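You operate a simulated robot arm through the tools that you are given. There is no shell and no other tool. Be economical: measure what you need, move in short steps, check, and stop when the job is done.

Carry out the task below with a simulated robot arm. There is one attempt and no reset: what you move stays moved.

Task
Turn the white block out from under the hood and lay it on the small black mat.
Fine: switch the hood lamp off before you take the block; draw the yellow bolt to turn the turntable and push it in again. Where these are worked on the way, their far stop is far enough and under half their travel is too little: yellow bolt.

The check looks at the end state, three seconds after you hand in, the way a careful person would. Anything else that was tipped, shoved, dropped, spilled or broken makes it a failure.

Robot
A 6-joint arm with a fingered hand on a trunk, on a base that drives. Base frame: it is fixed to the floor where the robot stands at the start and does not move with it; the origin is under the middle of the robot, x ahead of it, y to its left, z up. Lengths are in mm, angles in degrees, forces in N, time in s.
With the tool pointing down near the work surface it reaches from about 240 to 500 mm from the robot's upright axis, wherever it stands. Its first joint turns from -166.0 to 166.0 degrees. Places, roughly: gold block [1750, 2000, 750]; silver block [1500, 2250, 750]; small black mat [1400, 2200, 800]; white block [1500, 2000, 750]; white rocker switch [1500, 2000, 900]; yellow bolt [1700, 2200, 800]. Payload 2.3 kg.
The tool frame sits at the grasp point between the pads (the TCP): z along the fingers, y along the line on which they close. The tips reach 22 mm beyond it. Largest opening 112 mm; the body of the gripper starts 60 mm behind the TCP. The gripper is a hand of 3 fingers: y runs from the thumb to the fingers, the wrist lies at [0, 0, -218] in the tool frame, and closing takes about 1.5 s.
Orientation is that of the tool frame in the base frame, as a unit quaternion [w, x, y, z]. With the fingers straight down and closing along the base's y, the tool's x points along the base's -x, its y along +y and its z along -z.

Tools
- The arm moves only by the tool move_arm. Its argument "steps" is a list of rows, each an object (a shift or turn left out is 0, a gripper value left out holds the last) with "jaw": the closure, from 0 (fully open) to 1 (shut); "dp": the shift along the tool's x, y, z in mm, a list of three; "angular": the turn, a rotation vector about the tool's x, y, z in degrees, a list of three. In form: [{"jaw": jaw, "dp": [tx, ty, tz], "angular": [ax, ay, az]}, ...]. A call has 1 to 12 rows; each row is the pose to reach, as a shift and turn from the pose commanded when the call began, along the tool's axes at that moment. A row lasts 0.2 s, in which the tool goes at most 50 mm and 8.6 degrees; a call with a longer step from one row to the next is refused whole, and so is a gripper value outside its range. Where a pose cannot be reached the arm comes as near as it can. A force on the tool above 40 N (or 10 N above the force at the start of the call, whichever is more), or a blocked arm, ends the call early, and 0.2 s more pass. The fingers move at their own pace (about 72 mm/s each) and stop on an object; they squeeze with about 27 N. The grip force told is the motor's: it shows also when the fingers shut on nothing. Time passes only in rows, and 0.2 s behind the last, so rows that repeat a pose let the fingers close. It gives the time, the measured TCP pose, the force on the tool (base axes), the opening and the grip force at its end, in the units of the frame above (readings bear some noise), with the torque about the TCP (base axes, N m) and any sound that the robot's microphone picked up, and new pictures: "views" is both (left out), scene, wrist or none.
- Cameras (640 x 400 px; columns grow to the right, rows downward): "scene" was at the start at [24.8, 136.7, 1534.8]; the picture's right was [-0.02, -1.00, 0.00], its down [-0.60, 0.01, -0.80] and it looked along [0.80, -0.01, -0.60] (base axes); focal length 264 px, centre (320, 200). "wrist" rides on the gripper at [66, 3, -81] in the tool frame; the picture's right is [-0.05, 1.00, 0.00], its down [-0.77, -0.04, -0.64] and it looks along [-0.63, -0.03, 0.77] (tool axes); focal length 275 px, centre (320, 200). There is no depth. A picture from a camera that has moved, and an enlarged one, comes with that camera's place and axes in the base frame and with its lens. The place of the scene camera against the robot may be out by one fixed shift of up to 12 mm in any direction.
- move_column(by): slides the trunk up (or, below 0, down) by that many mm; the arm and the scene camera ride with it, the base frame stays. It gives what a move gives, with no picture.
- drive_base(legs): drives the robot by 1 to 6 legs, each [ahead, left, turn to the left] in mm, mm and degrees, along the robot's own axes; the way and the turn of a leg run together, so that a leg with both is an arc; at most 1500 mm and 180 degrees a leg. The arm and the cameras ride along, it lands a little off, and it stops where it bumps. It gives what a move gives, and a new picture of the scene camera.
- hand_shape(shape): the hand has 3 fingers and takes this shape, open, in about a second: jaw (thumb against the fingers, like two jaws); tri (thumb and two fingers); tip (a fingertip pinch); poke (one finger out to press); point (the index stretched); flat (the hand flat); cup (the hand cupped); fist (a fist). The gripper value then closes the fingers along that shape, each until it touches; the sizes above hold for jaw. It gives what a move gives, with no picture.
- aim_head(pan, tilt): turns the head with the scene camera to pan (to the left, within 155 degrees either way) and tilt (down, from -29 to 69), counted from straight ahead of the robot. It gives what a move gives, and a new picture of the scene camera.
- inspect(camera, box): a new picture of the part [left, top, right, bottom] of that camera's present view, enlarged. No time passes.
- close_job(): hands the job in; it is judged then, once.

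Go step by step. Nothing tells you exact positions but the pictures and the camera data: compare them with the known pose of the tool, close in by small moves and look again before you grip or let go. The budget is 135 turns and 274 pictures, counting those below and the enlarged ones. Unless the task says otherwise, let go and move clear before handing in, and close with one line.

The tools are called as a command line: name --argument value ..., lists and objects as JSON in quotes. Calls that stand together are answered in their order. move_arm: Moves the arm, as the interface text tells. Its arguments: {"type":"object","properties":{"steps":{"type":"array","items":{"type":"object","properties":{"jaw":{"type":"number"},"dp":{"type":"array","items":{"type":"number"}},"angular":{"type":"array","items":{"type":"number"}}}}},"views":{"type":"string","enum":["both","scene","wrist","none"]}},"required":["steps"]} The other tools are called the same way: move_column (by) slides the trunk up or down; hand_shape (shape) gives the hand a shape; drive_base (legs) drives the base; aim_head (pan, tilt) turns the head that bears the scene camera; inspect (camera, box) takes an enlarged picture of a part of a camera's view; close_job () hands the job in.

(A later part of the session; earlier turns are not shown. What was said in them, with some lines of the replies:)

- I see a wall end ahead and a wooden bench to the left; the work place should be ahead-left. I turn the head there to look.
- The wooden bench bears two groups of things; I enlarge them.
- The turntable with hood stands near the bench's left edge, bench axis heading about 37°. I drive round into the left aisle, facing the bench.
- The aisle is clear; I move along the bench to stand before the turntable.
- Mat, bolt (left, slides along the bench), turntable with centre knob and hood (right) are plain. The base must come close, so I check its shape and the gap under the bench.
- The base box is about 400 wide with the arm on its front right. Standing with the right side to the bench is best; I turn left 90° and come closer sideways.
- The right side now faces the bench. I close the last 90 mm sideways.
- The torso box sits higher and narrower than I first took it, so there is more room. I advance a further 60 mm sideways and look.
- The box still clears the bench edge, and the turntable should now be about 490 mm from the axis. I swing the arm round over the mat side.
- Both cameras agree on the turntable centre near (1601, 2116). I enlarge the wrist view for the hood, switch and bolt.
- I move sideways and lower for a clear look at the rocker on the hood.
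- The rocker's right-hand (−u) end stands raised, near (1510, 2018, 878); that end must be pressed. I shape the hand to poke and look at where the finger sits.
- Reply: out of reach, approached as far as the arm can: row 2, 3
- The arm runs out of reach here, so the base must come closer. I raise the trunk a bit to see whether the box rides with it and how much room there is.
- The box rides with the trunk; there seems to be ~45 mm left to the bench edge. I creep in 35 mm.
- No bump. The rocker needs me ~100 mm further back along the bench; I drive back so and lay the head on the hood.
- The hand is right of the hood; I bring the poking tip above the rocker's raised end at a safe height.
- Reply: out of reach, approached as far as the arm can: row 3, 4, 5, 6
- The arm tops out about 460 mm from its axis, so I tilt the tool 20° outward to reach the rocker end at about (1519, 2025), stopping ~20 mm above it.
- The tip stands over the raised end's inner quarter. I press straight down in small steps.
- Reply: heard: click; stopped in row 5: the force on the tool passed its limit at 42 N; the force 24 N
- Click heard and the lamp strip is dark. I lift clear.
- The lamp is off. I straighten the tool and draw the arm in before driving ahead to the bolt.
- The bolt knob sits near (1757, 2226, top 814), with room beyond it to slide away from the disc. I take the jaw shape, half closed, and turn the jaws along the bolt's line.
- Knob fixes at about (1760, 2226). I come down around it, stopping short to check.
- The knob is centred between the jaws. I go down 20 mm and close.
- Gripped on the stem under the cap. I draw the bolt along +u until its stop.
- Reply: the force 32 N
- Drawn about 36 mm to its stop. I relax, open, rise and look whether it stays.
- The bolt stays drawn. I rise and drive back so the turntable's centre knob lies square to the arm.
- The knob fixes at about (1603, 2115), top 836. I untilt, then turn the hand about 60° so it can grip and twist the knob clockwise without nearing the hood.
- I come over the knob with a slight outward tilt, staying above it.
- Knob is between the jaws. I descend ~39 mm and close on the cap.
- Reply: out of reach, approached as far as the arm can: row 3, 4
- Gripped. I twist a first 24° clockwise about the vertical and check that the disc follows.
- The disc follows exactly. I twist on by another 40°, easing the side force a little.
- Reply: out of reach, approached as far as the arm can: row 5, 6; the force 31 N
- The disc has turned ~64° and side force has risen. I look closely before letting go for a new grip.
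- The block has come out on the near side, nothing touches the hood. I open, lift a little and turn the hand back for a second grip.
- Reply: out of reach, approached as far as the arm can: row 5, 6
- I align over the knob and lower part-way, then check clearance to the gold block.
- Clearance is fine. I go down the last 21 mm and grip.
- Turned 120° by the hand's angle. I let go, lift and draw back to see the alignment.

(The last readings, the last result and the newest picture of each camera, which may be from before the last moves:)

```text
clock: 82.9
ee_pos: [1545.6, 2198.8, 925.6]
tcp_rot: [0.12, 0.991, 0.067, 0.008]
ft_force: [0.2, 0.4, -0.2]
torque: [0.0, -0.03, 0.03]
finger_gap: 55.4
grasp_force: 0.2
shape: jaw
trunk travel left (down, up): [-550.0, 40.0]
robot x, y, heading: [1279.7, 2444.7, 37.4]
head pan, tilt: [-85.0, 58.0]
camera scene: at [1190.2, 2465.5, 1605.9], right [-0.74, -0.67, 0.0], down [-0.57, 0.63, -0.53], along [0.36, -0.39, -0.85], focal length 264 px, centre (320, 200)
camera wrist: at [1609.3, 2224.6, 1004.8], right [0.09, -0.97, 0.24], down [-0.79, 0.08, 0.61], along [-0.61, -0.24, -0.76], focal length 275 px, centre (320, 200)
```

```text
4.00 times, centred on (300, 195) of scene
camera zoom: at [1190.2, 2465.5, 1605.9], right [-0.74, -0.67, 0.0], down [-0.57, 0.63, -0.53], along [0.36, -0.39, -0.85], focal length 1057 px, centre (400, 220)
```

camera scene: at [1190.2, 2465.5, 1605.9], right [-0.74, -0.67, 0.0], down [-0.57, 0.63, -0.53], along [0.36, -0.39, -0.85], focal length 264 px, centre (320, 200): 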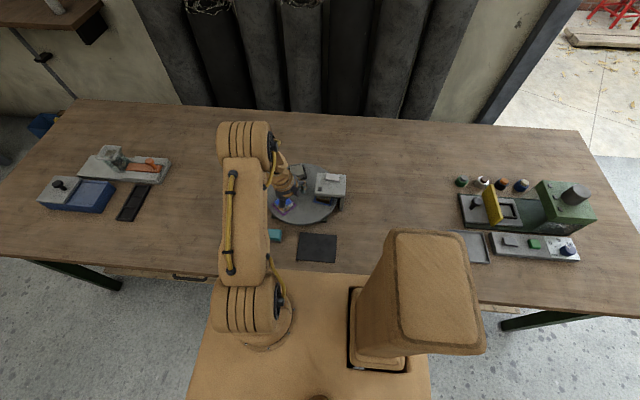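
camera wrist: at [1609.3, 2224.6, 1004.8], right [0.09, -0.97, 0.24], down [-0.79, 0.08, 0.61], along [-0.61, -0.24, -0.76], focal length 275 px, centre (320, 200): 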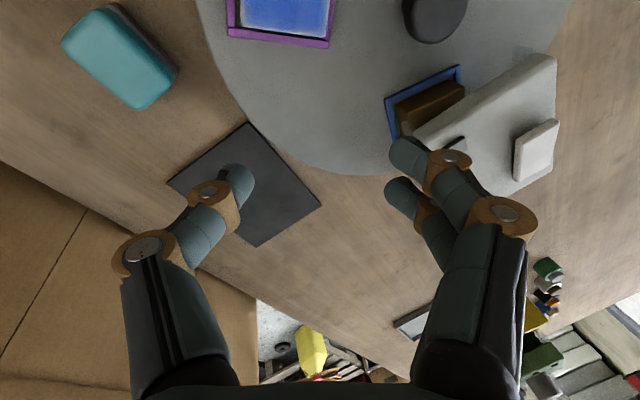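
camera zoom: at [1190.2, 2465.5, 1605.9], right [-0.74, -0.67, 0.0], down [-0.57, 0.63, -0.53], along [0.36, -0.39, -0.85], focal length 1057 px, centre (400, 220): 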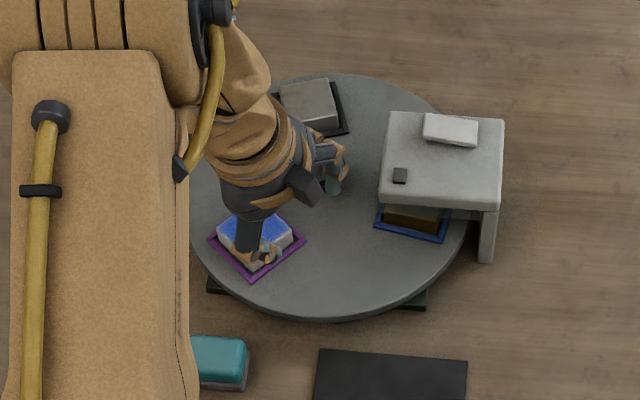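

inspect --camera "scene" --box '[310, 165, 360, 215]'

inspect --camera "wrist" --box '[200, 0, 600, 220]'

```text
8.00 times, centred on (335, 190) of scene
camera zoom: at [1190.2, 2465.5, 1605.9], right [-0.74, -0.67, 0.0], down [-0.57, 0.63, -0.53], along [0.36, -0.39, -0.85], focal length 2114 px, centre (200, 280)
```

zoom: 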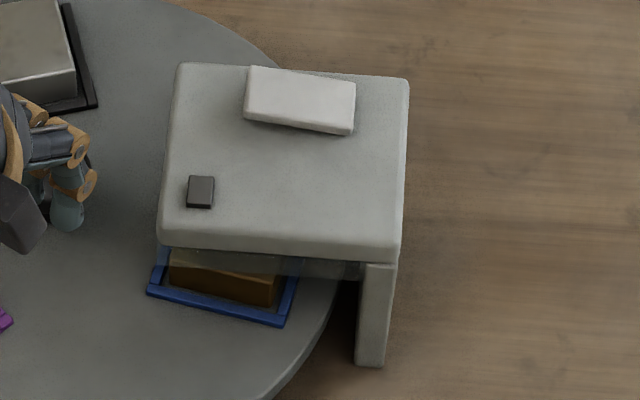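

```text
1.60 times, centred on (400, 110) of wrist
camera zoom: at [1609.3, 2224.6, 1004.8], right [0.09, -0.97, 0.24], down [-0.79, 0.08, 0.61], along [-0.61, -0.24, -0.76], focal length 440 px, centre (192, 344)
```

zoom: 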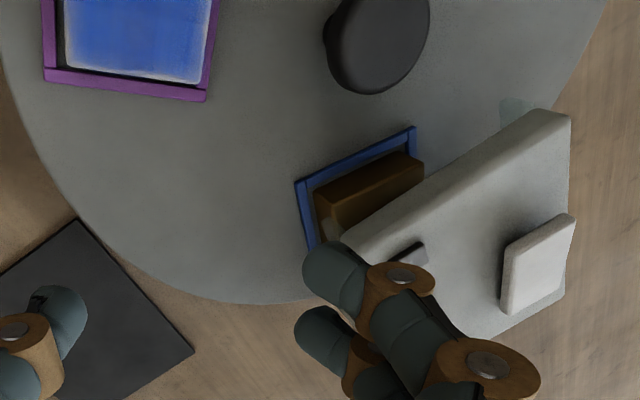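

Measuring tray edges shows about 129–130° turned, roughly 9.6° past the index. I go back on the knob to turn that much counter-clockwise.

move_arm --steps '[{"dp": [12, 30, 8], "jaw": 0.57}, {"dp": [32, 60, 35]}, {"dp": [50, 76, 55]}, {"dp": [50, 71, 76]}, {"dp": [50, 65, 100]}, {"dp": [50, 65, 100], "jaw": 0.9}, {"dp": [50, 65, 100], "jaw": 0.9}, {"dp": [50, 65, 100], "jaw": 0.9}, {"dp": [50, 65, 100], "jaw": 0.9}, {"dp": [50, 65, 100], "jaw": 0.9}]' --views "wrist"

```text
clock: 85.1
ee_pos: [1606.1, 2118.3, 844.2]
tcp_rot: [0.119, 0.991, 0.067, 0.007]
ft_force: [0.6, -3.7, -6.2]
torque: [-0.2, -0.03, 0.0]
finger_gap: 26.0
grasp_force: 27.1
shape: jaw
trunk travel left (down, up): [-550.0, 40.0]
robot x, y, heading: [1276.7, 2445.2, 37.2]
head pan, tilt: [-85.0, 58.0]
camera wrist: at [1669.7, 2143.6, 922.1], right [0.09, -0.97, 0.24], down [-0.79, 0.08, 0.61], along [-0.61, -0.24, -0.75], focal length 275 px, centre (320, 200)
```

wrist: 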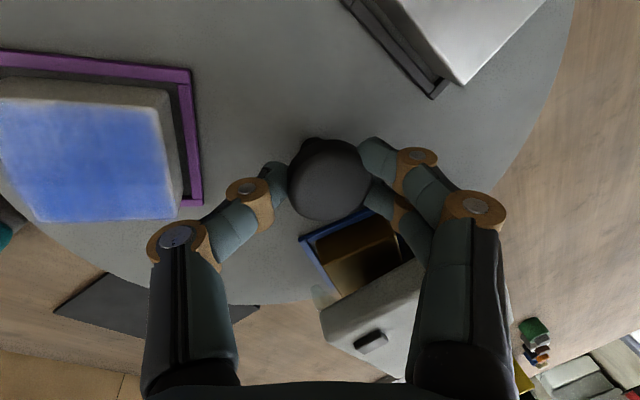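

move_arm --steps '[{"dp": [-0.4, 0, 0], "angular": [0, 1.2, -4.8]}, {"dp": [-0.8, 0, 0], "angular": [0, 2.35, -9.4]}, {"dp": [-0.8, 0, 0], "angular": [0, 2.35, -9.4]}, {"dp": [-0.8, 0, 0], "angular": [0, 2.35, -9.4]}]' --views "none"

move_arm --steps '[{"jaw": 0.55}, {"jaw": 0.55}, {"jaw": 0.5}, {"dp": [0, 6, -24]}, {"dp": [0, 11, -45]}, {"dp": [-15, -5, -60]}, {"dp": [-35, -30, -90]}, {"dp": [-50, -65, -100]}, {"dp": [-50, -65, -100]}]' --views "none"

inspect --camera "scene" --box '[310, 165, 360, 215]'

inspect --camera "wrist" --box '[200, 0, 600, 220]'

```text
clock: 86.1
ee_pos: [1608.0, 2119.4, 842.4]
tcp_rot: [0.118, 0.981, 0.151, 0.018]
ft_force: [-2.4, -4.4, -7.6]
torque: [-0.22, -0.03, 0.02]
finger_gap: 25.4
grasp_force: 26.7
shape: jaw
trunk travel left (down, up): [-550.0, 40.0]
robot x, y, heading: [1275.4, 2440.9, 37.6]
head pan, tilt: [-85.0, 58.0]
```

```text
clock: 88.1
ee_pos: [1532.6, 2185.9, 927.7]
tcp_rot: [0.118, 0.981, 0.151, 0.017]
ft_force: [-0.1, -0.6, 0.4]
torque: [0.01, 0.01, 0.0]
finger_gap: 55.5
grasp_force: 0.0
shape: jaw
trunk travel left (down, up): [-550.0, 40.0]
robot x, y, heading: [1278.4, 2446.3, 37.2]
head pan, tilt: [-85.0, 58.0]
```

```text
8.00 times, centred on (335, 190) of scene
camera zoom: at [1190.4, 2465.6, 1605.9], right [-0.74, -0.67, 0.0], down [-0.57, 0.63, -0.53], along [0.36, -0.39, -0.85], focal length 2114 px, centre (200, 280)
```

zoom: 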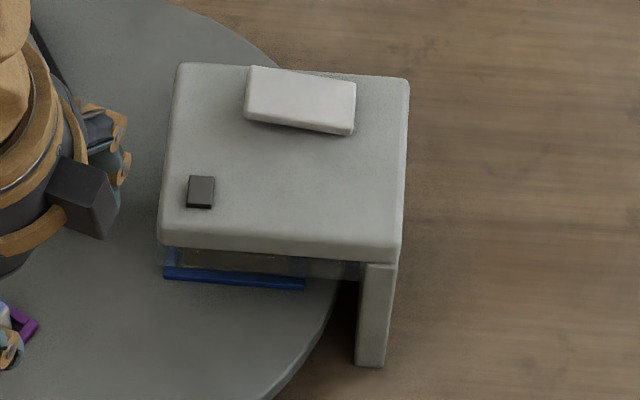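

```text
1.60 times, centred on (400, 110) of wrist
camera zoom: at [1590.5, 2221.6, 1006.9], right [0.25, -0.94, 0.24], down [-0.79, -0.05, 0.61], along [-0.56, -0.34, -0.76], focal length 440 px, centre (192, 344)
```

zoom: 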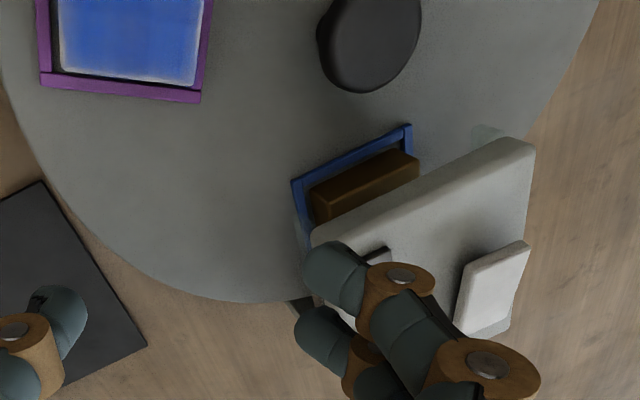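

The gold tray's edge now reads 36.8° and the purple one −83°, right on the 120° index. Next I turn the hand back to the bolt orientation and drive to the bolt.

move_arm --steps '[{"dp": [0, 5, -20], "angular": [4.7, 0, 0], "jaw": 0.45}, {"dp": [0, 10, -39], "angular": [9.4, 0, 0]}, {"dp": [0, 10, -39], "angular": [13.8, 0, 0]}, {"dp": [0, 10, -39], "angular": [13.8, 0, 0]}]' --views "none"

move_arm --steps '[{"angular": [0, 0, -8.5]}, {"angular": [0, 0, -17]}, {"angular": [0, 0, -25.5]}, {"angular": [0, 0, -34]}, {"angular": [0, 0, -42.5]}, {"angular": [0, 0, -51]}, {"angular": [0, 0, -59.5]}, {"angular": [0, 0, -68]}, {"angular": [0, 0, -76.5]}, {"angular": [0, 0, -85]}, {"angular": [0, 0, -93.5]}, {"angular": [0, 0, -102]}]' --views "none"

move_arm --steps '[{"angular": [0, 0, -7.5]}, {"angular": [0, 0, -7.5]}]' --views "none"

drive_base --legs '[[235, 0, 0]]'

```text
clock: 89.1
ee_pos: [1531.7, 2186.8, 967.3]
tcp_rot: [0.001, 0.989, 0.15, -0.001]
ft_force: [0.5, -0.7, -0.3]
torque: [0.02, -0.01, -0.02]
finger_gap: 61.3
grasp_force: 0.0
shape: jaw
trunk travel left (down, up): [-550.0, 40.0]
robot x, y, heading: [1277.2, 2441.0, 37.3]
head pan, tilt: [-85.0, 58.0]
```

```text
clock: 91.7
ee_pos: [1534.7, 2187.2, 964.8]
tcp_rot: [0.0, 0.503, 0.864, -0.001]
ft_force: [-0.2, -0.3, -0.2]
torque: [0.02, 0.04, 0.0]
finger_gap: 61.3
grasp_force: 0.1
shape: jaw
trunk travel left (down, up): [-550.0, 40.0]
robot x, y, heading: [1277.8, 2444.2, 37.2]
head pan, tilt: [-85.0, 58.0]
```

```text
clock: 92.3
ee_pos: [1532.5, 2186.8, 965.0]
tcp_rot: [0.0, 0.447, 0.894, 0.0]
ft_force: [0.4, -0.4, 0.5]
torque: [-0.04, 0.02, 0.0]
finger_gap: 61.3
grasp_force: 0.0
shape: jaw
trunk travel left (down, up): [-550.0, 40.0]
robot x, y, heading: [1277.6, 2444.1, 37.1]
head pan, tilt: [-85.0, 58.0]
```

```text
clock: 94.0
ee_pos: [1720.3, 2329.5, 965.9]
tcp_rot: [0.0, 0.446, 0.895, -0.002]
ft_force: [0.1, 0.4, 1.1]
torque: [0.03, 0.02, -0.01]
finger_gap: 61.3
grasp_force: 0.2
shape: jaw
trunk travel left (down, up): [-550.0, 40.0]
robot x, y, heading: [1465.1, 2582.5, 37.6]
head pan, tilt: [-85.0, 58.0]
camera scene: at [1377.9, 2608.8, 1605.9], right [-0.74, -0.67, 0.0], down [-0.57, 0.63, -0.53], along [0.36, -0.39, -0.85], focal length 264 px, centre (320, 200)
```

scene: 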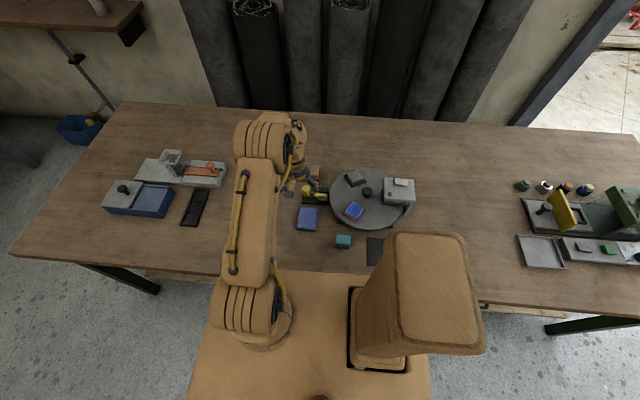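

The scene shows white tray at near-left and gold under the hood, as wanted. I bring the jaws over the bolt knob again with the 20° tilt.

move_arm --steps '[{"dp": [-26, 1, 10], "angular": [0, -6.7, 0]}, {"dp": [-55, 2, 25], "angular": [0, -13.4, 0]}, {"dp": [-85, 3, 50], "angular": [0, -20, 0]}, {"dp": [-105, 4, 85], "angular": [0, -20, 0]}, {"dp": [-105, 4, 85], "angular": [0, -20, 0]}]' --views "wrist"

```text
clock: 95.2
ee_pos: [1788.1, 2246.3, 879.5]
tcp_rot: [0.155, 0.44, 0.881, -0.078]
ft_force: [0.0, 0.7, 0.9]
torque: [-0.04, 0.0, 0.0]
finger_gap: 61.1
grasp_force: 0.1
shape: jaw
trunk travel left (down, up): [-550.0, 40.0]
robot x, y, heading: [1465.7, 2586.7, 37.5]
head pan, tilt: [-85.0, 58.0]
camera wrist: at [1735.5, 2320.8, 932.7], right [0.82, 0.57, 0.01], down [0.28, -0.43, 0.86], along [0.49, -0.71, -0.51], focal length 275 px, centre (320, 200)
```

wrist: 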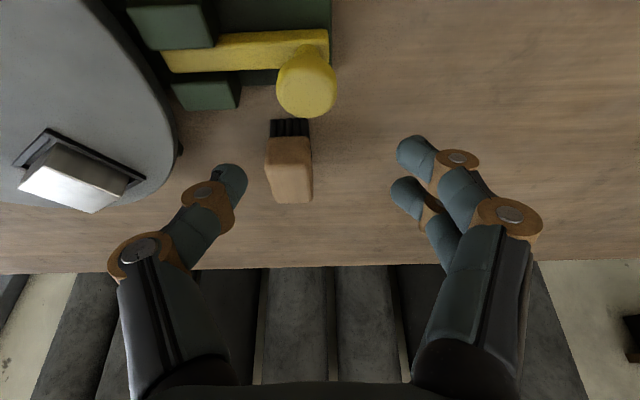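

move_arm --steps '[{"dp": [9, -6, 18]}, {"dp": [18, -6, 36]}, {"dp": [26.5, -6, 54]}, {"dp": [26.5, -6, 54], "jaw": 0.9}, {"dp": [26.5, -6, 54], "jaw": 0.9}, {"dp": [26.5, -6, 54], "jaw": 0.9}, {"dp": [26.5, -6, 54], "jaw": 0.9}, {"dp": [26.5, -6, 54], "jaw": 0.9}]' --views "wrist"

```text
clock: 97.0
ee_pos: [1779.7, 2249.9, 819.4]
tcp_rot: [0.154, 0.439, 0.882, -0.077]
ft_force: [-4.0, 2.6, -12.8]
torque: [0.32, -0.01, 0.04]
finger_gap: 13.9
grasp_force: 26.9
shape: jaw
trunk travel left (down, up): [-550.0, 40.0]
robot x, y, heading: [1466.4, 2584.9, 37.1]
head pan, tilt: [-85.0, 58.0]
camera wrist: at [1727.1, 2323.2, 873.4], right [0.82, 0.57, 0.01], down [0.28, -0.43, 0.86], along [0.49, -0.7, -0.51], focal length 275 px, centre (320, 200)
```

wrist: 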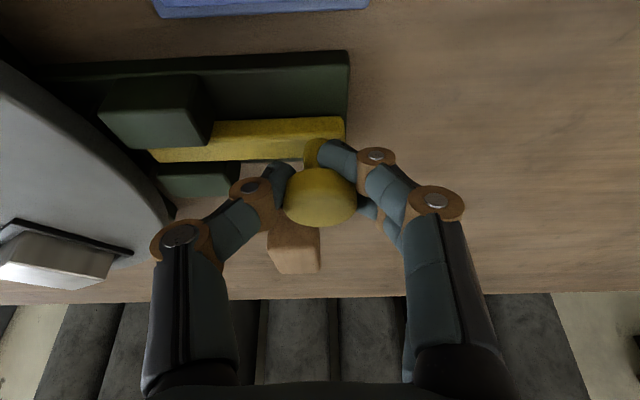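

Gripped. I push the bolt back in towards the disc.

move_arm --steps '[{"dp": [0, -5, 0]}, {"dp": [0, -10, 0]}, {"dp": [0, -15, 0]}, {"dp": [0, -20, 0]}, {"dp": [0, -25, 0]}, {"dp": [0, -29, 0]}, {"dp": [0, -32, 0]}, {"dp": [0, -35, 0]}, {"dp": [0, -35, 0]}]' --views "wrist"

```text
clock: 99.0
ee_pos: [1753.5, 2229.8, 820.4]
tcp_rot: [0.154, 0.439, 0.882, -0.079]
ft_force: [6.3, 17.6, -14.1]
torque: [0.7, -0.14, 0.21]
finger_gap: 12.3
grasp_force: 27.3
shape: jaw
trunk travel left (down, up): [-550.0, 40.0]
robot x, y, heading: [1465.7, 2583.2, 37.1]
head pan, tilt: [-85.0, 58.0]
camera wrist: at [1701.3, 2304.4, 874.0], right [0.82, 0.57, 0.01], down [0.28, -0.43, 0.86], along [0.49, -0.71, -0.51], focal length 275 px, centre (320, 200)
```

wrist: 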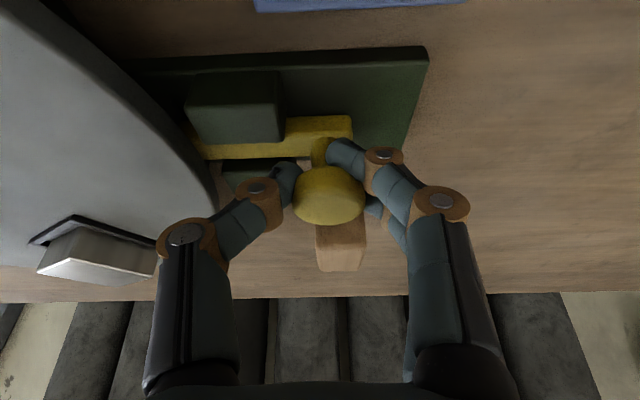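

The bolt is fully home (bar end against plate as at first, 18 N at the stop). I relax, let go, rise and check.

move_arm --steps '[{"dp": [0, 3, 0]}, {"dp": [0, 3, 0], "jaw": 0.45}, {"dp": [0, 3, 0], "jaw": 0.45}, {"dp": [0, 3, 0], "jaw": 0.45}, {"dp": [-12, 3, -33]}, {"dp": [-27, 3, -75]}, {"dp": [-27, 3, -115]}, {"dp": [-27, 3, -115]}]'

inspect --camera "scene" --box '[280, 150, 440, 260]'

```text
clock: 100.8
ee_pos: [1746.9, 2241.8, 937.9]
tcp_rot: [0.154, 0.44, 0.881, -0.078]
ft_force: [0.5, 0.3, -0.9]
torque: [-0.03, -0.03, 0.01]
finger_gap: 61.1
grasp_force: 0.1
shape: jaw
trunk travel left (down, up): [-550.0, 40.0]
robot x, y, heading: [1465.3, 2587.8, 37.3]
head pan, tilt: [-85.0, 58.0]
camera scene: at [1377.7, 2607.7, 1605.9], right [-0.74, -0.67, 0.0], down [-0.57, 0.63, -0.53], along [0.36, -0.39, -0.85], focal length 264 px, centre (320, 200)
camera wrist: at [1694.4, 2315.1, 991.3], right [0.82, 0.57, 0.01], down [0.28, -0.43, 0.86], along [0.49, -0.71, -0.51], focal length 275 px, centre (320, 200)
```

scene: 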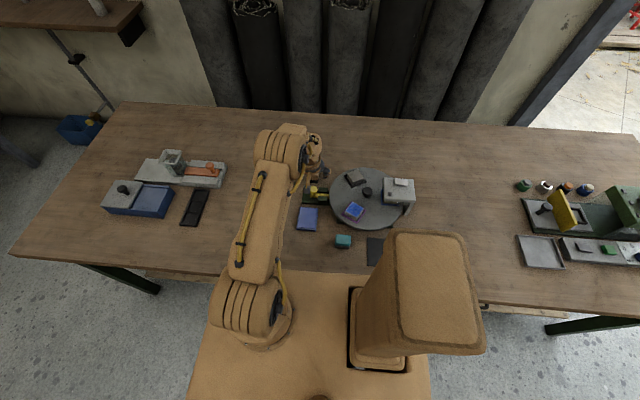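
wrist: 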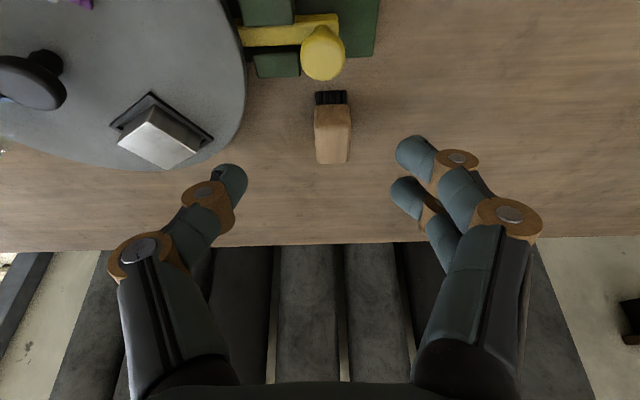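

```text
3.64 times, centred on (360, 205) of scene
camera zoom: at [1377.7, 2607.7, 1605.9], right [-0.74, -0.67, 0.0], down [-0.57, 0.63, -0.53], along [0.36, -0.39, -0.85], focal length 961 px, centre (174, 182)
```

zoom: 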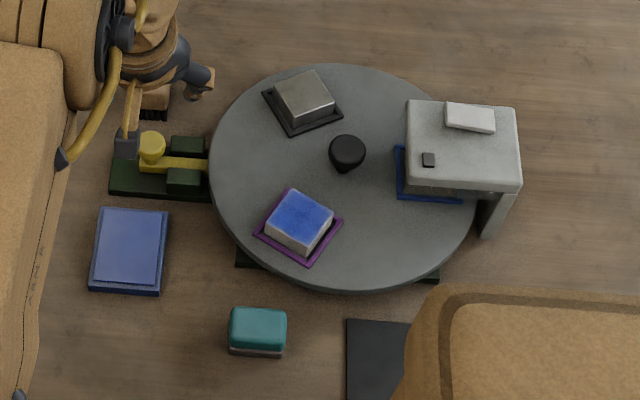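

All is in order: bolt in, lamp off, white block out. I straighten the tool and drive back to a spot between block and mat.

move_arm --steps '[{"dp": [16, 0, -6], "angular": [0, 6.7, 0], "jaw": 0.3}, {"dp": [35, 0, -12], "angular": [0, 13.4, 0]}, {"dp": [60, 0, -22], "angular": [0, 20.2, 0]}, {"dp": [60, 0, -22], "angular": [0, 20.2, 0]}]' --views "none"

drive_base --legs '[[-242, 0, 0]]'

move_arm --steps '[{"angular": [0, 0, 8], "dp": [0, 15, 0]}, {"angular": [0, 0, 16], "dp": [0, 30, 0]}, {"angular": [0, 0, 24], "dp": [0, 45, 0]}, {"angular": [0, 0, 30], "dp": [0, 45, 0]}, {"angular": [0, 0, 30], "dp": [0, 45, 0]}]'

```text
clock: 101.8
ee_pos: [1707.6, 2292.9, 938.2]
tcp_rot: [-0.002, 0.446, 0.895, 0.0]
ft_force: [0.1, 0.2, -0.4]
torque: [-0.01, 0.02, -0.01]
finger_gap: 77.8
grasp_force: 0.1
shape: jaw
trunk travel left (down, up): [-550.0, 40.0]
robot x, y, heading: [1462.5, 2586.9, 37.2]
head pan, tilt: [-85.0, 58.0]
```

```text
clock: 103.6
ee_pos: [1513.4, 2145.4, 938.8]
tcp_rot: [-0.002, 0.447, 0.895, 0.0]
ft_force: [-1.1, 0.2, -0.8]
torque: [0.02, -0.01, -0.01]
finger_gap: 78.0
grasp_force: 0.2
shape: jaw
trunk travel left (down, up): [-550.0, 40.0]
robot x, y, heading: [1271.9, 2438.7, 37.0]
head pan, tilt: [-85.0, 58.0]
camera scene: at [1183.5, 2461.2, 1605.9], right [-0.74, -0.67, 0.0], down [-0.57, 0.63, -0.53], along [0.36, -0.39, -0.85], focal length 264 px, centre (320, 200)
```

scene: 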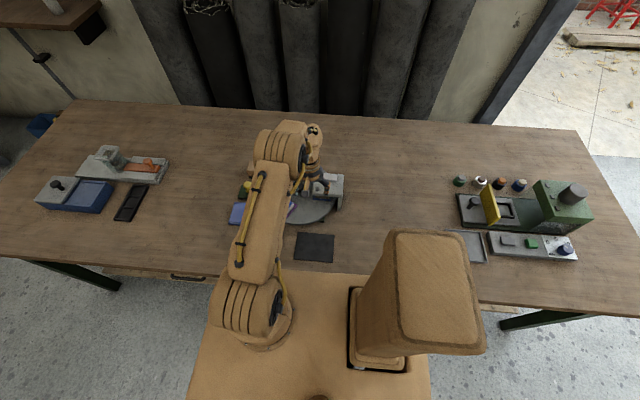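

```text
clock: 104.8
ee_pos: [1549.8, 2173.2, 939.4]
tcp_rot: [-0.002, 0.664, 0.748, 0.0]
ft_force: [0.1, 0.6, 0.1]
torque: [-0.02, 0.04, -0.01]
finger_gap: 78.2
grasp_force: 0.0
shape: jaw
trunk travel left (down, up): [-550.0, 40.0]
robot x, y, heading: [1274.5, 2439.6, 37.0]
head pan, tilt: [-85.0, 58.0]
camera scene: at [1184.4, 2461.8, 1605.9], right [-0.74, -0.67, 0.0], down [-0.57, 0.63, -0.53], along [0.36, -0.39, -0.85], focal length 264 px, centre (320, 200)
camera wrist: at [1545.1, 2238.8, 1020.3], right [1.0, 0.07, 0.0], down [0.06, -0.77, 0.63], along [0.04, -0.63, -0.77], focal length 275 px, centre (320, 200)
```

scene: 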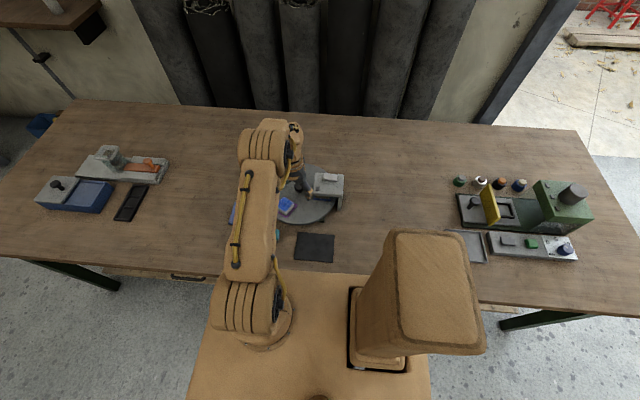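
wrist: 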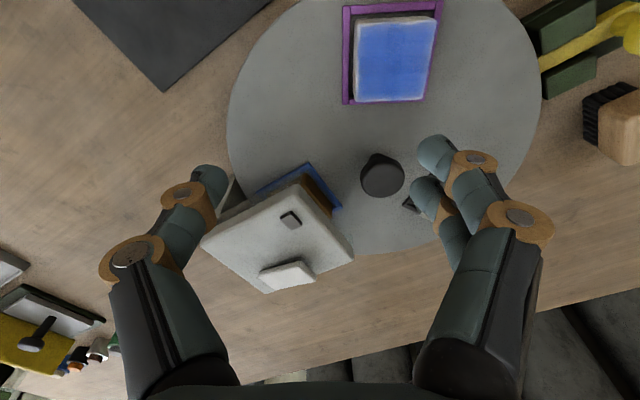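

The block's top centre fixes near (1596, 2200). I move above it and look again.

move_arm --steps '[{"dp": [7, 17, 10]}, {"dp": [14, 34, 22]}, {"dp": [19.3, 49.6, 35]}, {"dp": [19.3, 49.6, 35]}]' --views "wrist"

inspect --camera "wrist" --box '[180, 0, 480, 190]'

```text
clock: 105.8
ee_pos: [1598.0, 2197.6, 905.1]
tcp_rot: [-0.002, 0.663, 0.749, 0.0]
ft_force: [0.8, 0.5, -0.3]
torque: [0.05, 0.0, 0.0]
finger_gap: 78.3
grasp_force: 0.0
shape: jaw
trunk travel left (down, up): [-550.0, 40.0]
robot x, y, heading: [1272.9, 2437.2, 37.3]
head pan, tilt: [-85.0, 58.0]
camera wrist: at [1591.9, 2263.2, 985.6], right [1.0, 0.07, 0.0], down [0.06, -0.77, 0.63], along [0.04, -0.63, -0.77], focal length 275 px, centre (320, 200)
```

wrist: 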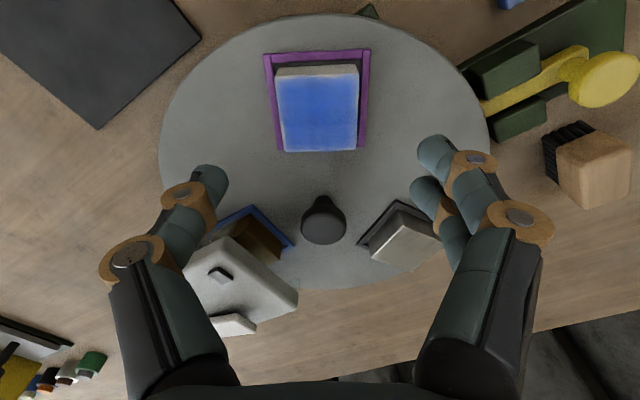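

```text
2.11 times, centred on (330, 95) of wrist
camera zoom: at [1591.9, 2263.2, 985.6], right [1.0, 0.07, 0.0], down [0.06, -0.77, 0.63], along [0.04, -0.63, -0.77], focal length 580 px, centre (299, 421)
```

zoom: 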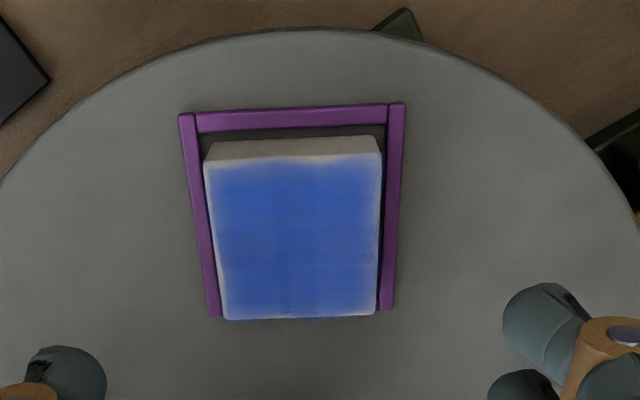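

The block (about 46 mm wide) is square between the jaws. I descend to tips just above the tray rails and look.

move_arm --steps '[{"dp": [3, -1.6, 20]}, {"dp": [3, -1.6, 40]}, {"dp": [3, -1.6, 58]}, {"dp": [3, -1.6, 70]}, {"dp": [3, -1.6, 70]}]'

inspect --camera "wrist" --box '[160, 60, 480, 260]'

```text
clock: 107.0
ee_pos: [1594.4, 2200.1, 834.1]
tcp_rot: [-0.003, 0.663, 0.749, 0.0]
ft_force: [-0.7, -0.3, 0.7]
torque: [0.03, 0.0, 0.01]
finger_gap: 78.0
grasp_force: 0.0
shape: jaw
trunk travel left (down, up): [-550.0, 40.0]
robot x, y, heading: [1271.6, 2437.2, 37.2]
head pan, tilt: [-85.0, 58.0]
camera scene: at [1184.2, 2461.8, 1605.9], right [-0.74, -0.67, 0.0], down [-0.57, 0.63, -0.53], along [0.36, -0.39, -0.85], focal length 264 px, centre (320, 200)
camera wrist: at [1589.5, 2266.1, 915.5], right [1.0, 0.07, 0.0], down [0.06, -0.77, 0.63], along [0.04, -0.63, -0.77], focal length 275 px, centre (320, 200)
```

scene: 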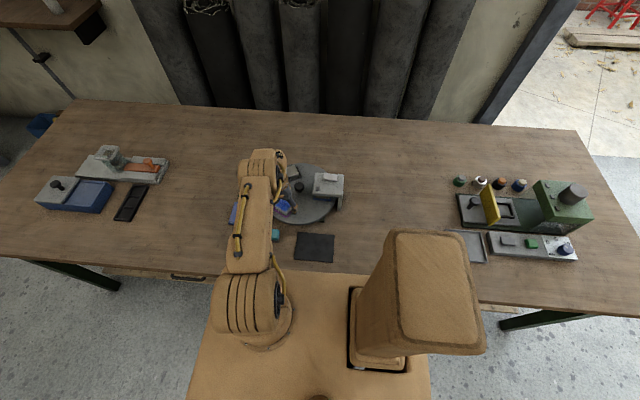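
wrist: 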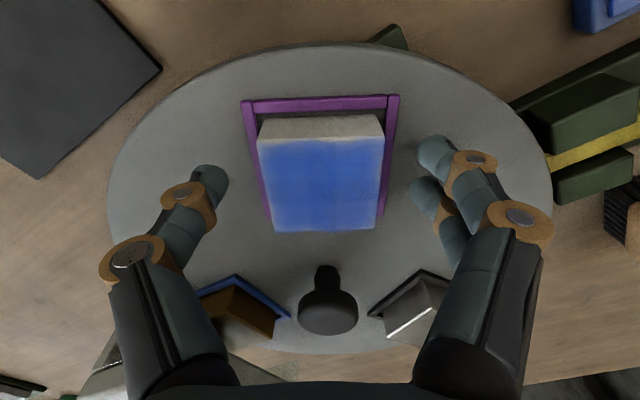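

```text
2.00 times, centred on (320, 160) of wrist
camera zoom: at [1589.5, 2266.1, 915.5], right [1.0, 0.07, 0.0], down [0.06, -0.77, 0.63], along [0.04, -0.63, -0.77], focal length 551 px, centre (320, 280)
```

zoom: 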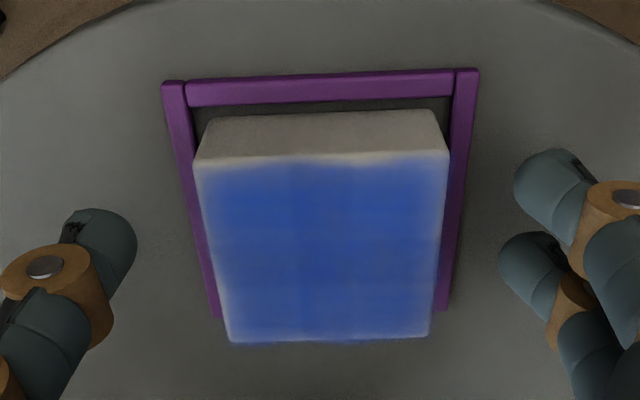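

The block's top is nearer 821, so I go 6 mm lower, then close.

move_arm --steps '[{"dp": [-1, 0, 6]}, {"dp": [-1, 0, 6], "jaw": 0.75}, {"dp": [-1, 0, 6], "jaw": 0.75}, {"dp": [-1, 0, 6], "jaw": 0.75}, {"dp": [-1, 0, 6], "jaw": 0.75}, {"dp": [-1, 0, 6], "jaw": 0.75}]' --views "wrist"

```text
clock: 108.4
ee_pos: [1595.9, 2198.1, 828.0]
tcp_rot: [-0.002, 0.663, 0.749, -0.002]
ft_force: [3.0, 1.4, -0.1]
torque: [0.02, -0.16, 0.11]
finger_gap: 42.8
grasp_force: 27.0
shape: jaw
trunk travel left (down, up): [-550.0, 40.0]
robot x, y, heading: [1273.0, 2440.8, 37.3]
head pan, tilt: [-85.0, 58.0]
camera wrist: at [1590.1, 2265.1, 909.3], right [1.0, 0.07, 0.0], down [0.06, -0.77, 0.63], along [0.04, -0.63, -0.77], focal length 275 px, centre (320, 200)
```

wrist: 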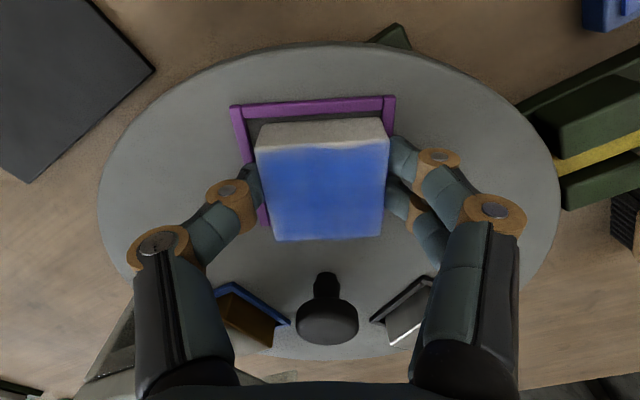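

Gripped at 43 mm. I lift straight up and check.

move_arm --steps '[{"dp": [0, 0, -5]}, {"dp": [0, 0, -15]}, {"dp": [0, 0, -35]}, {"dp": [0, 0, -60]}, {"dp": [0, 0, -80]}, {"dp": [0, 0, -80]}]'

```text
clock: 109.8
ee_pos: [1595.4, 2198.4, 909.4]
tcp_rot: [-0.003, 0.663, 0.749, -0.001]
ft_force: [-0.1, 0.2, -4.4]
torque: [0.04, 0.04, -0.05]
finger_gap: 41.7
grasp_force: 26.7
shape: jaw
trunk travel left (down, up): [-550.0, 40.0]
robot x, y, heading: [1274.2, 2440.5, 37.3]
head pan, tilt: [-85.0, 58.0]
camera scene: at [1184.8, 2461.3, 1605.9], right [-0.74, -0.67, 0.0], down [-0.57, 0.63, -0.53], along [0.36, -0.39, -0.85], focal length 264 px, centre (320, 200)
camera wrist: at [1589.9, 2265.4, 989.8], right [1.0, 0.07, 0.0], down [0.06, -0.77, 0.63], along [0.04, -0.63, -0.77], focal length 275 px, centre (320, 200)
```

scene: 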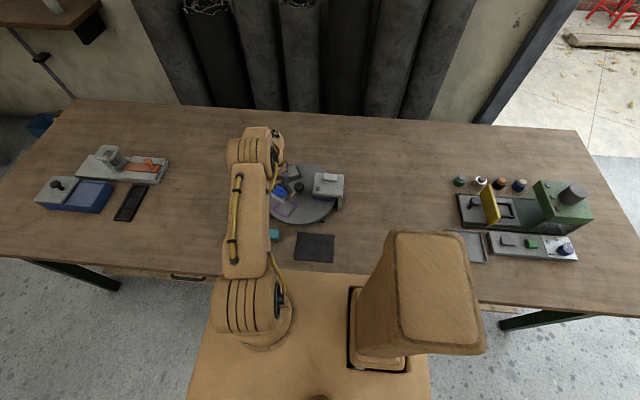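
wrist: 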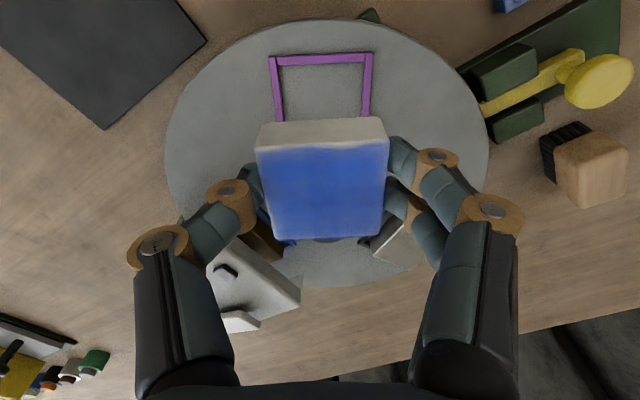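

The block is held and the tray and disc stay put. I carry it over the mat centre at about (1427, 2223), turning it square to the mat.

move_arm --steps '[{"dp": [9, -33, 0], "angular": [0, 0, -6]}, {"dp": [18, -66, 0], "angular": [0, 0, -12]}, {"dp": [27, -99, 0], "angular": [0, 0, -18]}, {"dp": [36, -132, 0], "angular": [0, 0, -24]}, {"dp": [44.3, -164.3, 0], "angular": [0, 0, -30]}, {"dp": [44.3, -164.3, 0], "angular": [0, 0, -30]}]'

```text
clock: 111.2
ee_pos: [1428.3, 2225.5, 909.8]
tcp_rot: [-0.002, 0.447, 0.895, 0.001]
ft_force: [0.4, 0.2, -3.6]
torque: [0.01, 0.04, -0.01]
finger_gap: 41.8
grasp_force: 26.6
shape: jaw
trunk travel left (down, up): [-550.0, 40.0]
robot x, y, heading: [1274.2, 2443.8, 37.6]
head pan, tilt: [-85.0, 58.0]
camera scene: at [1185.1, 2461.4, 1606.0], right [-0.74, -0.67, 0.0], down [-0.57, 0.63, -0.53], along [0.36, -0.39, -0.85], focal length 264 px, centre (320, 200)
camera wrist: at [1390.1, 2279.7, 990.8], right [0.83, 0.56, 0.0], down [0.44, -0.64, 0.63], along [0.35, -0.52, -0.77], focal length 275 px, centre (320, 200)
```

scene: 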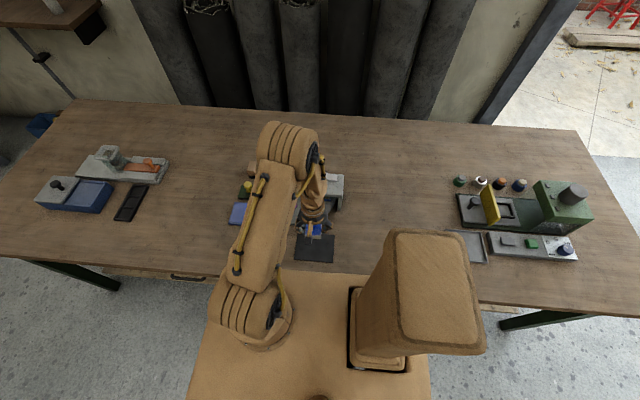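
wrist: 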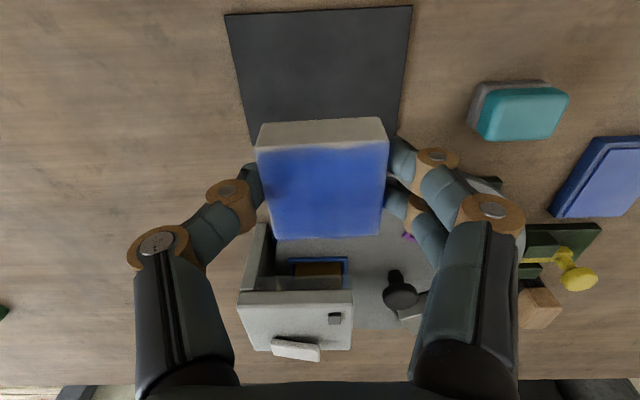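

The block is centred over the mat. I lower it to just above contact.

move_arm --steps '[{"dp": [0, 0, 30]}, {"dp": [0, 0, 60]}, {"dp": [0, 0, 85]}, {"dp": [0, 0, 104]}, {"dp": [0, 0, 104]}]' --views "scene"

move_arm --steps '[{"dp": [0, 0, 3]}, {"dp": [0, 0, 6]}, {"dp": [0, 0, 8]}, {"dp": [0, 0, 10]}, {"dp": [0, 0, 12]}]' --views "wrist"

```text
clock: 112.4
ee_pos: [1426.9, 2224.2, 806.9]
tcp_rot: [-0.001, 0.447, 0.895, 0.001]
ft_force: [-0.6, -0.6, -4.7]
torque: [0.03, 0.01, 0.02]
finger_gap: 41.6
grasp_force: 26.7
shape: jaw
trunk travel left (down, up): [-550.0, 40.0]
robot x, y, heading: [1270.7, 2440.2, 37.5]
head pan, tilt: [-85.0, 58.0]
camera scene: at [1184.3, 2461.5, 1605.9], right [-0.74, -0.67, 0.0], down [-0.57, 0.63, -0.53], along [0.36, -0.39, -0.85], focal length 264 px, centre (320, 200)
```

scene: 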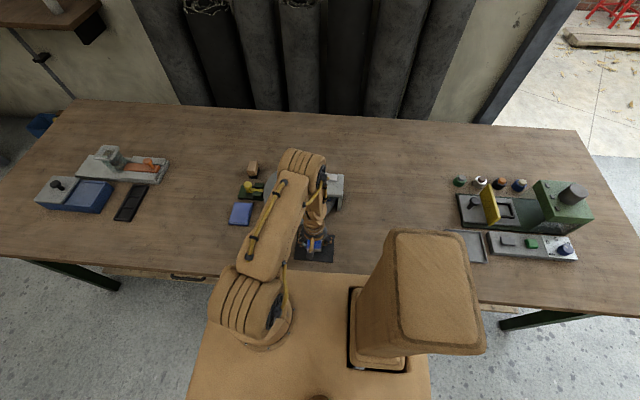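

```text
clock: 113.6
ee_pos: [1427.1, 2223.2, 793.5]
tcp_rot: [-0.003, 0.446, 0.895, 0.001]
ft_force: [0.7, 0.7, -4.0]
torque: [0.0, 0.04, -0.02]
finger_gap: 41.6
grasp_force: 27.1
shape: jaw
trunk travel left (down, up): [-550.0, 40.0]
robot x, y, heading: [1274.9, 2435.9, 37.2]
head pan, tilt: [-85.0, 58.0]
camera wrist: at [1388.6, 2278.8, 874.7], right [0.83, 0.56, 0.0], down [0.44, -0.64, 0.63], along [0.35, -0.52, -0.77], focal length 275 px, centre (320, 200)
```

wrist: 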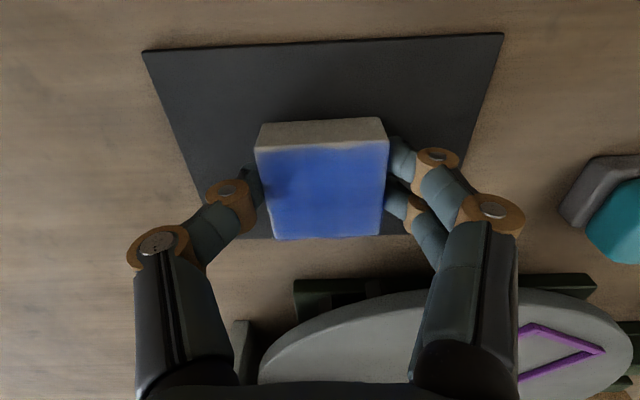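

move_arm --steps '[{"dp": [0, 0, 2]}, {"dp": [0, 0, 3]}, {"dp": [0, 0, 4]}, {"dp": [0, 0, 5]}, {"dp": [0, 0, 6]}]' --views "none"

```text
clock: 114.8
ee_pos: [1425.7, 2224.0, 787.9]
tcp_rot: [-0.002, 0.447, 0.895, -0.001]
ft_force: [1.6, -1.5, 26.3]
torque: [0.03, -0.13, 0.01]
finger_gap: 42.3
grasp_force: 26.7
shape: jaw
trunk travel left (down, up): [-550.0, 40.0]
robot x, y, heading: [1270.2, 2442.1, 37.5]
head pan, tilt: [-85.0, 58.0]
```

The block rests on the mat (upward force). I ease up a touch, open and rise clear.

move_arm --steps '[{"dp": [0, 0, -2]}, {"dp": [0, 0, -2], "jaw": 0.3}, {"dp": [0, 0, -2], "jaw": 0.3}, {"dp": [0, 0, -2], "jaw": 0.3}, {"dp": [0, 0, -2], "jaw": 0.3}, {"dp": [0, 0, -25]}, {"dp": [0, 0, -60]}, {"dp": [0, 0, -105]}, {"dp": [0, 0, -150]}, {"dp": [0, 0, -150]}]'

inspect --camera "wrist" --box '[160, 0, 560, 250]'

```text
clock: 117.0
ee_pos: [1423.4, 2222.7, 935.7]
tcp_rot: [-0.002, 0.447, 0.894, 0.0]
ft_force: [0.2, -0.3, -0.5]
torque: [0.0, -0.06, -0.01]
finger_gap: 78.0
grasp_force: 0.0
shape: jaw
trunk travel left (down, up): [-550.0, 40.0]
robot x, y, heading: [1267.8, 2438.1, 37.3]
head pan, tilt: [-85.0, 58.0]
camera scene: at [1184.4, 2461.2, 1605.9], right [-0.74, -0.67, 0.0], down [-0.57, 0.63, -0.53], along [0.36, -0.39, -0.85], focal length 264 px, centre (320, 200)
camera wrist: at [1386.6, 2278.5, 1018.7], right [0.83, 0.56, 0.0], down [0.44, -0.64, 0.63], along [0.35, -0.52, -0.77], focal length 275 px, centre (320, 200)
```

scene: 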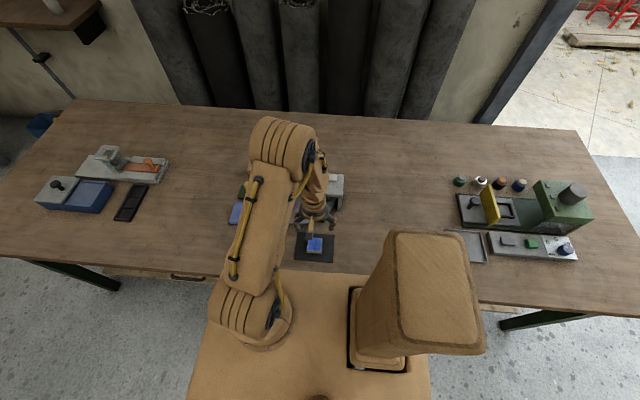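
wrist: 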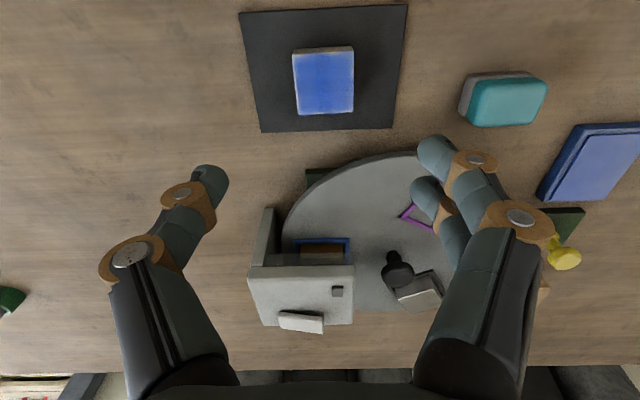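

```text
1.60 times, centred on (360, 125) of wrist
camera zoom: at [1386.6, 2278.5, 1018.7], right [0.83, 0.56, 0.0], down [0.44, -0.64, 0.63], along [0.35, -0.52, -0.77], focal length 440 px, centre (256, 320)
```

zoom: 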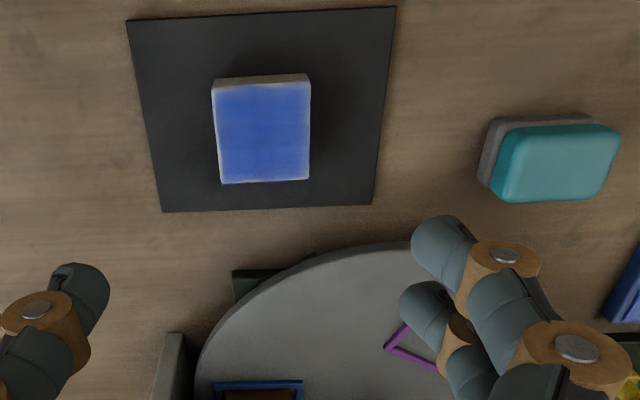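

The white block lies flat and centred on the mat, the lamp is off, the bolt is home, and the hand is clear; I hand in.

close_job

```text
The job is handed in.
```

The white block is out from under the hood and lies on the small black mat. The hood lamp was switched off before I took the block, and the yellow bolt is pushed back in.
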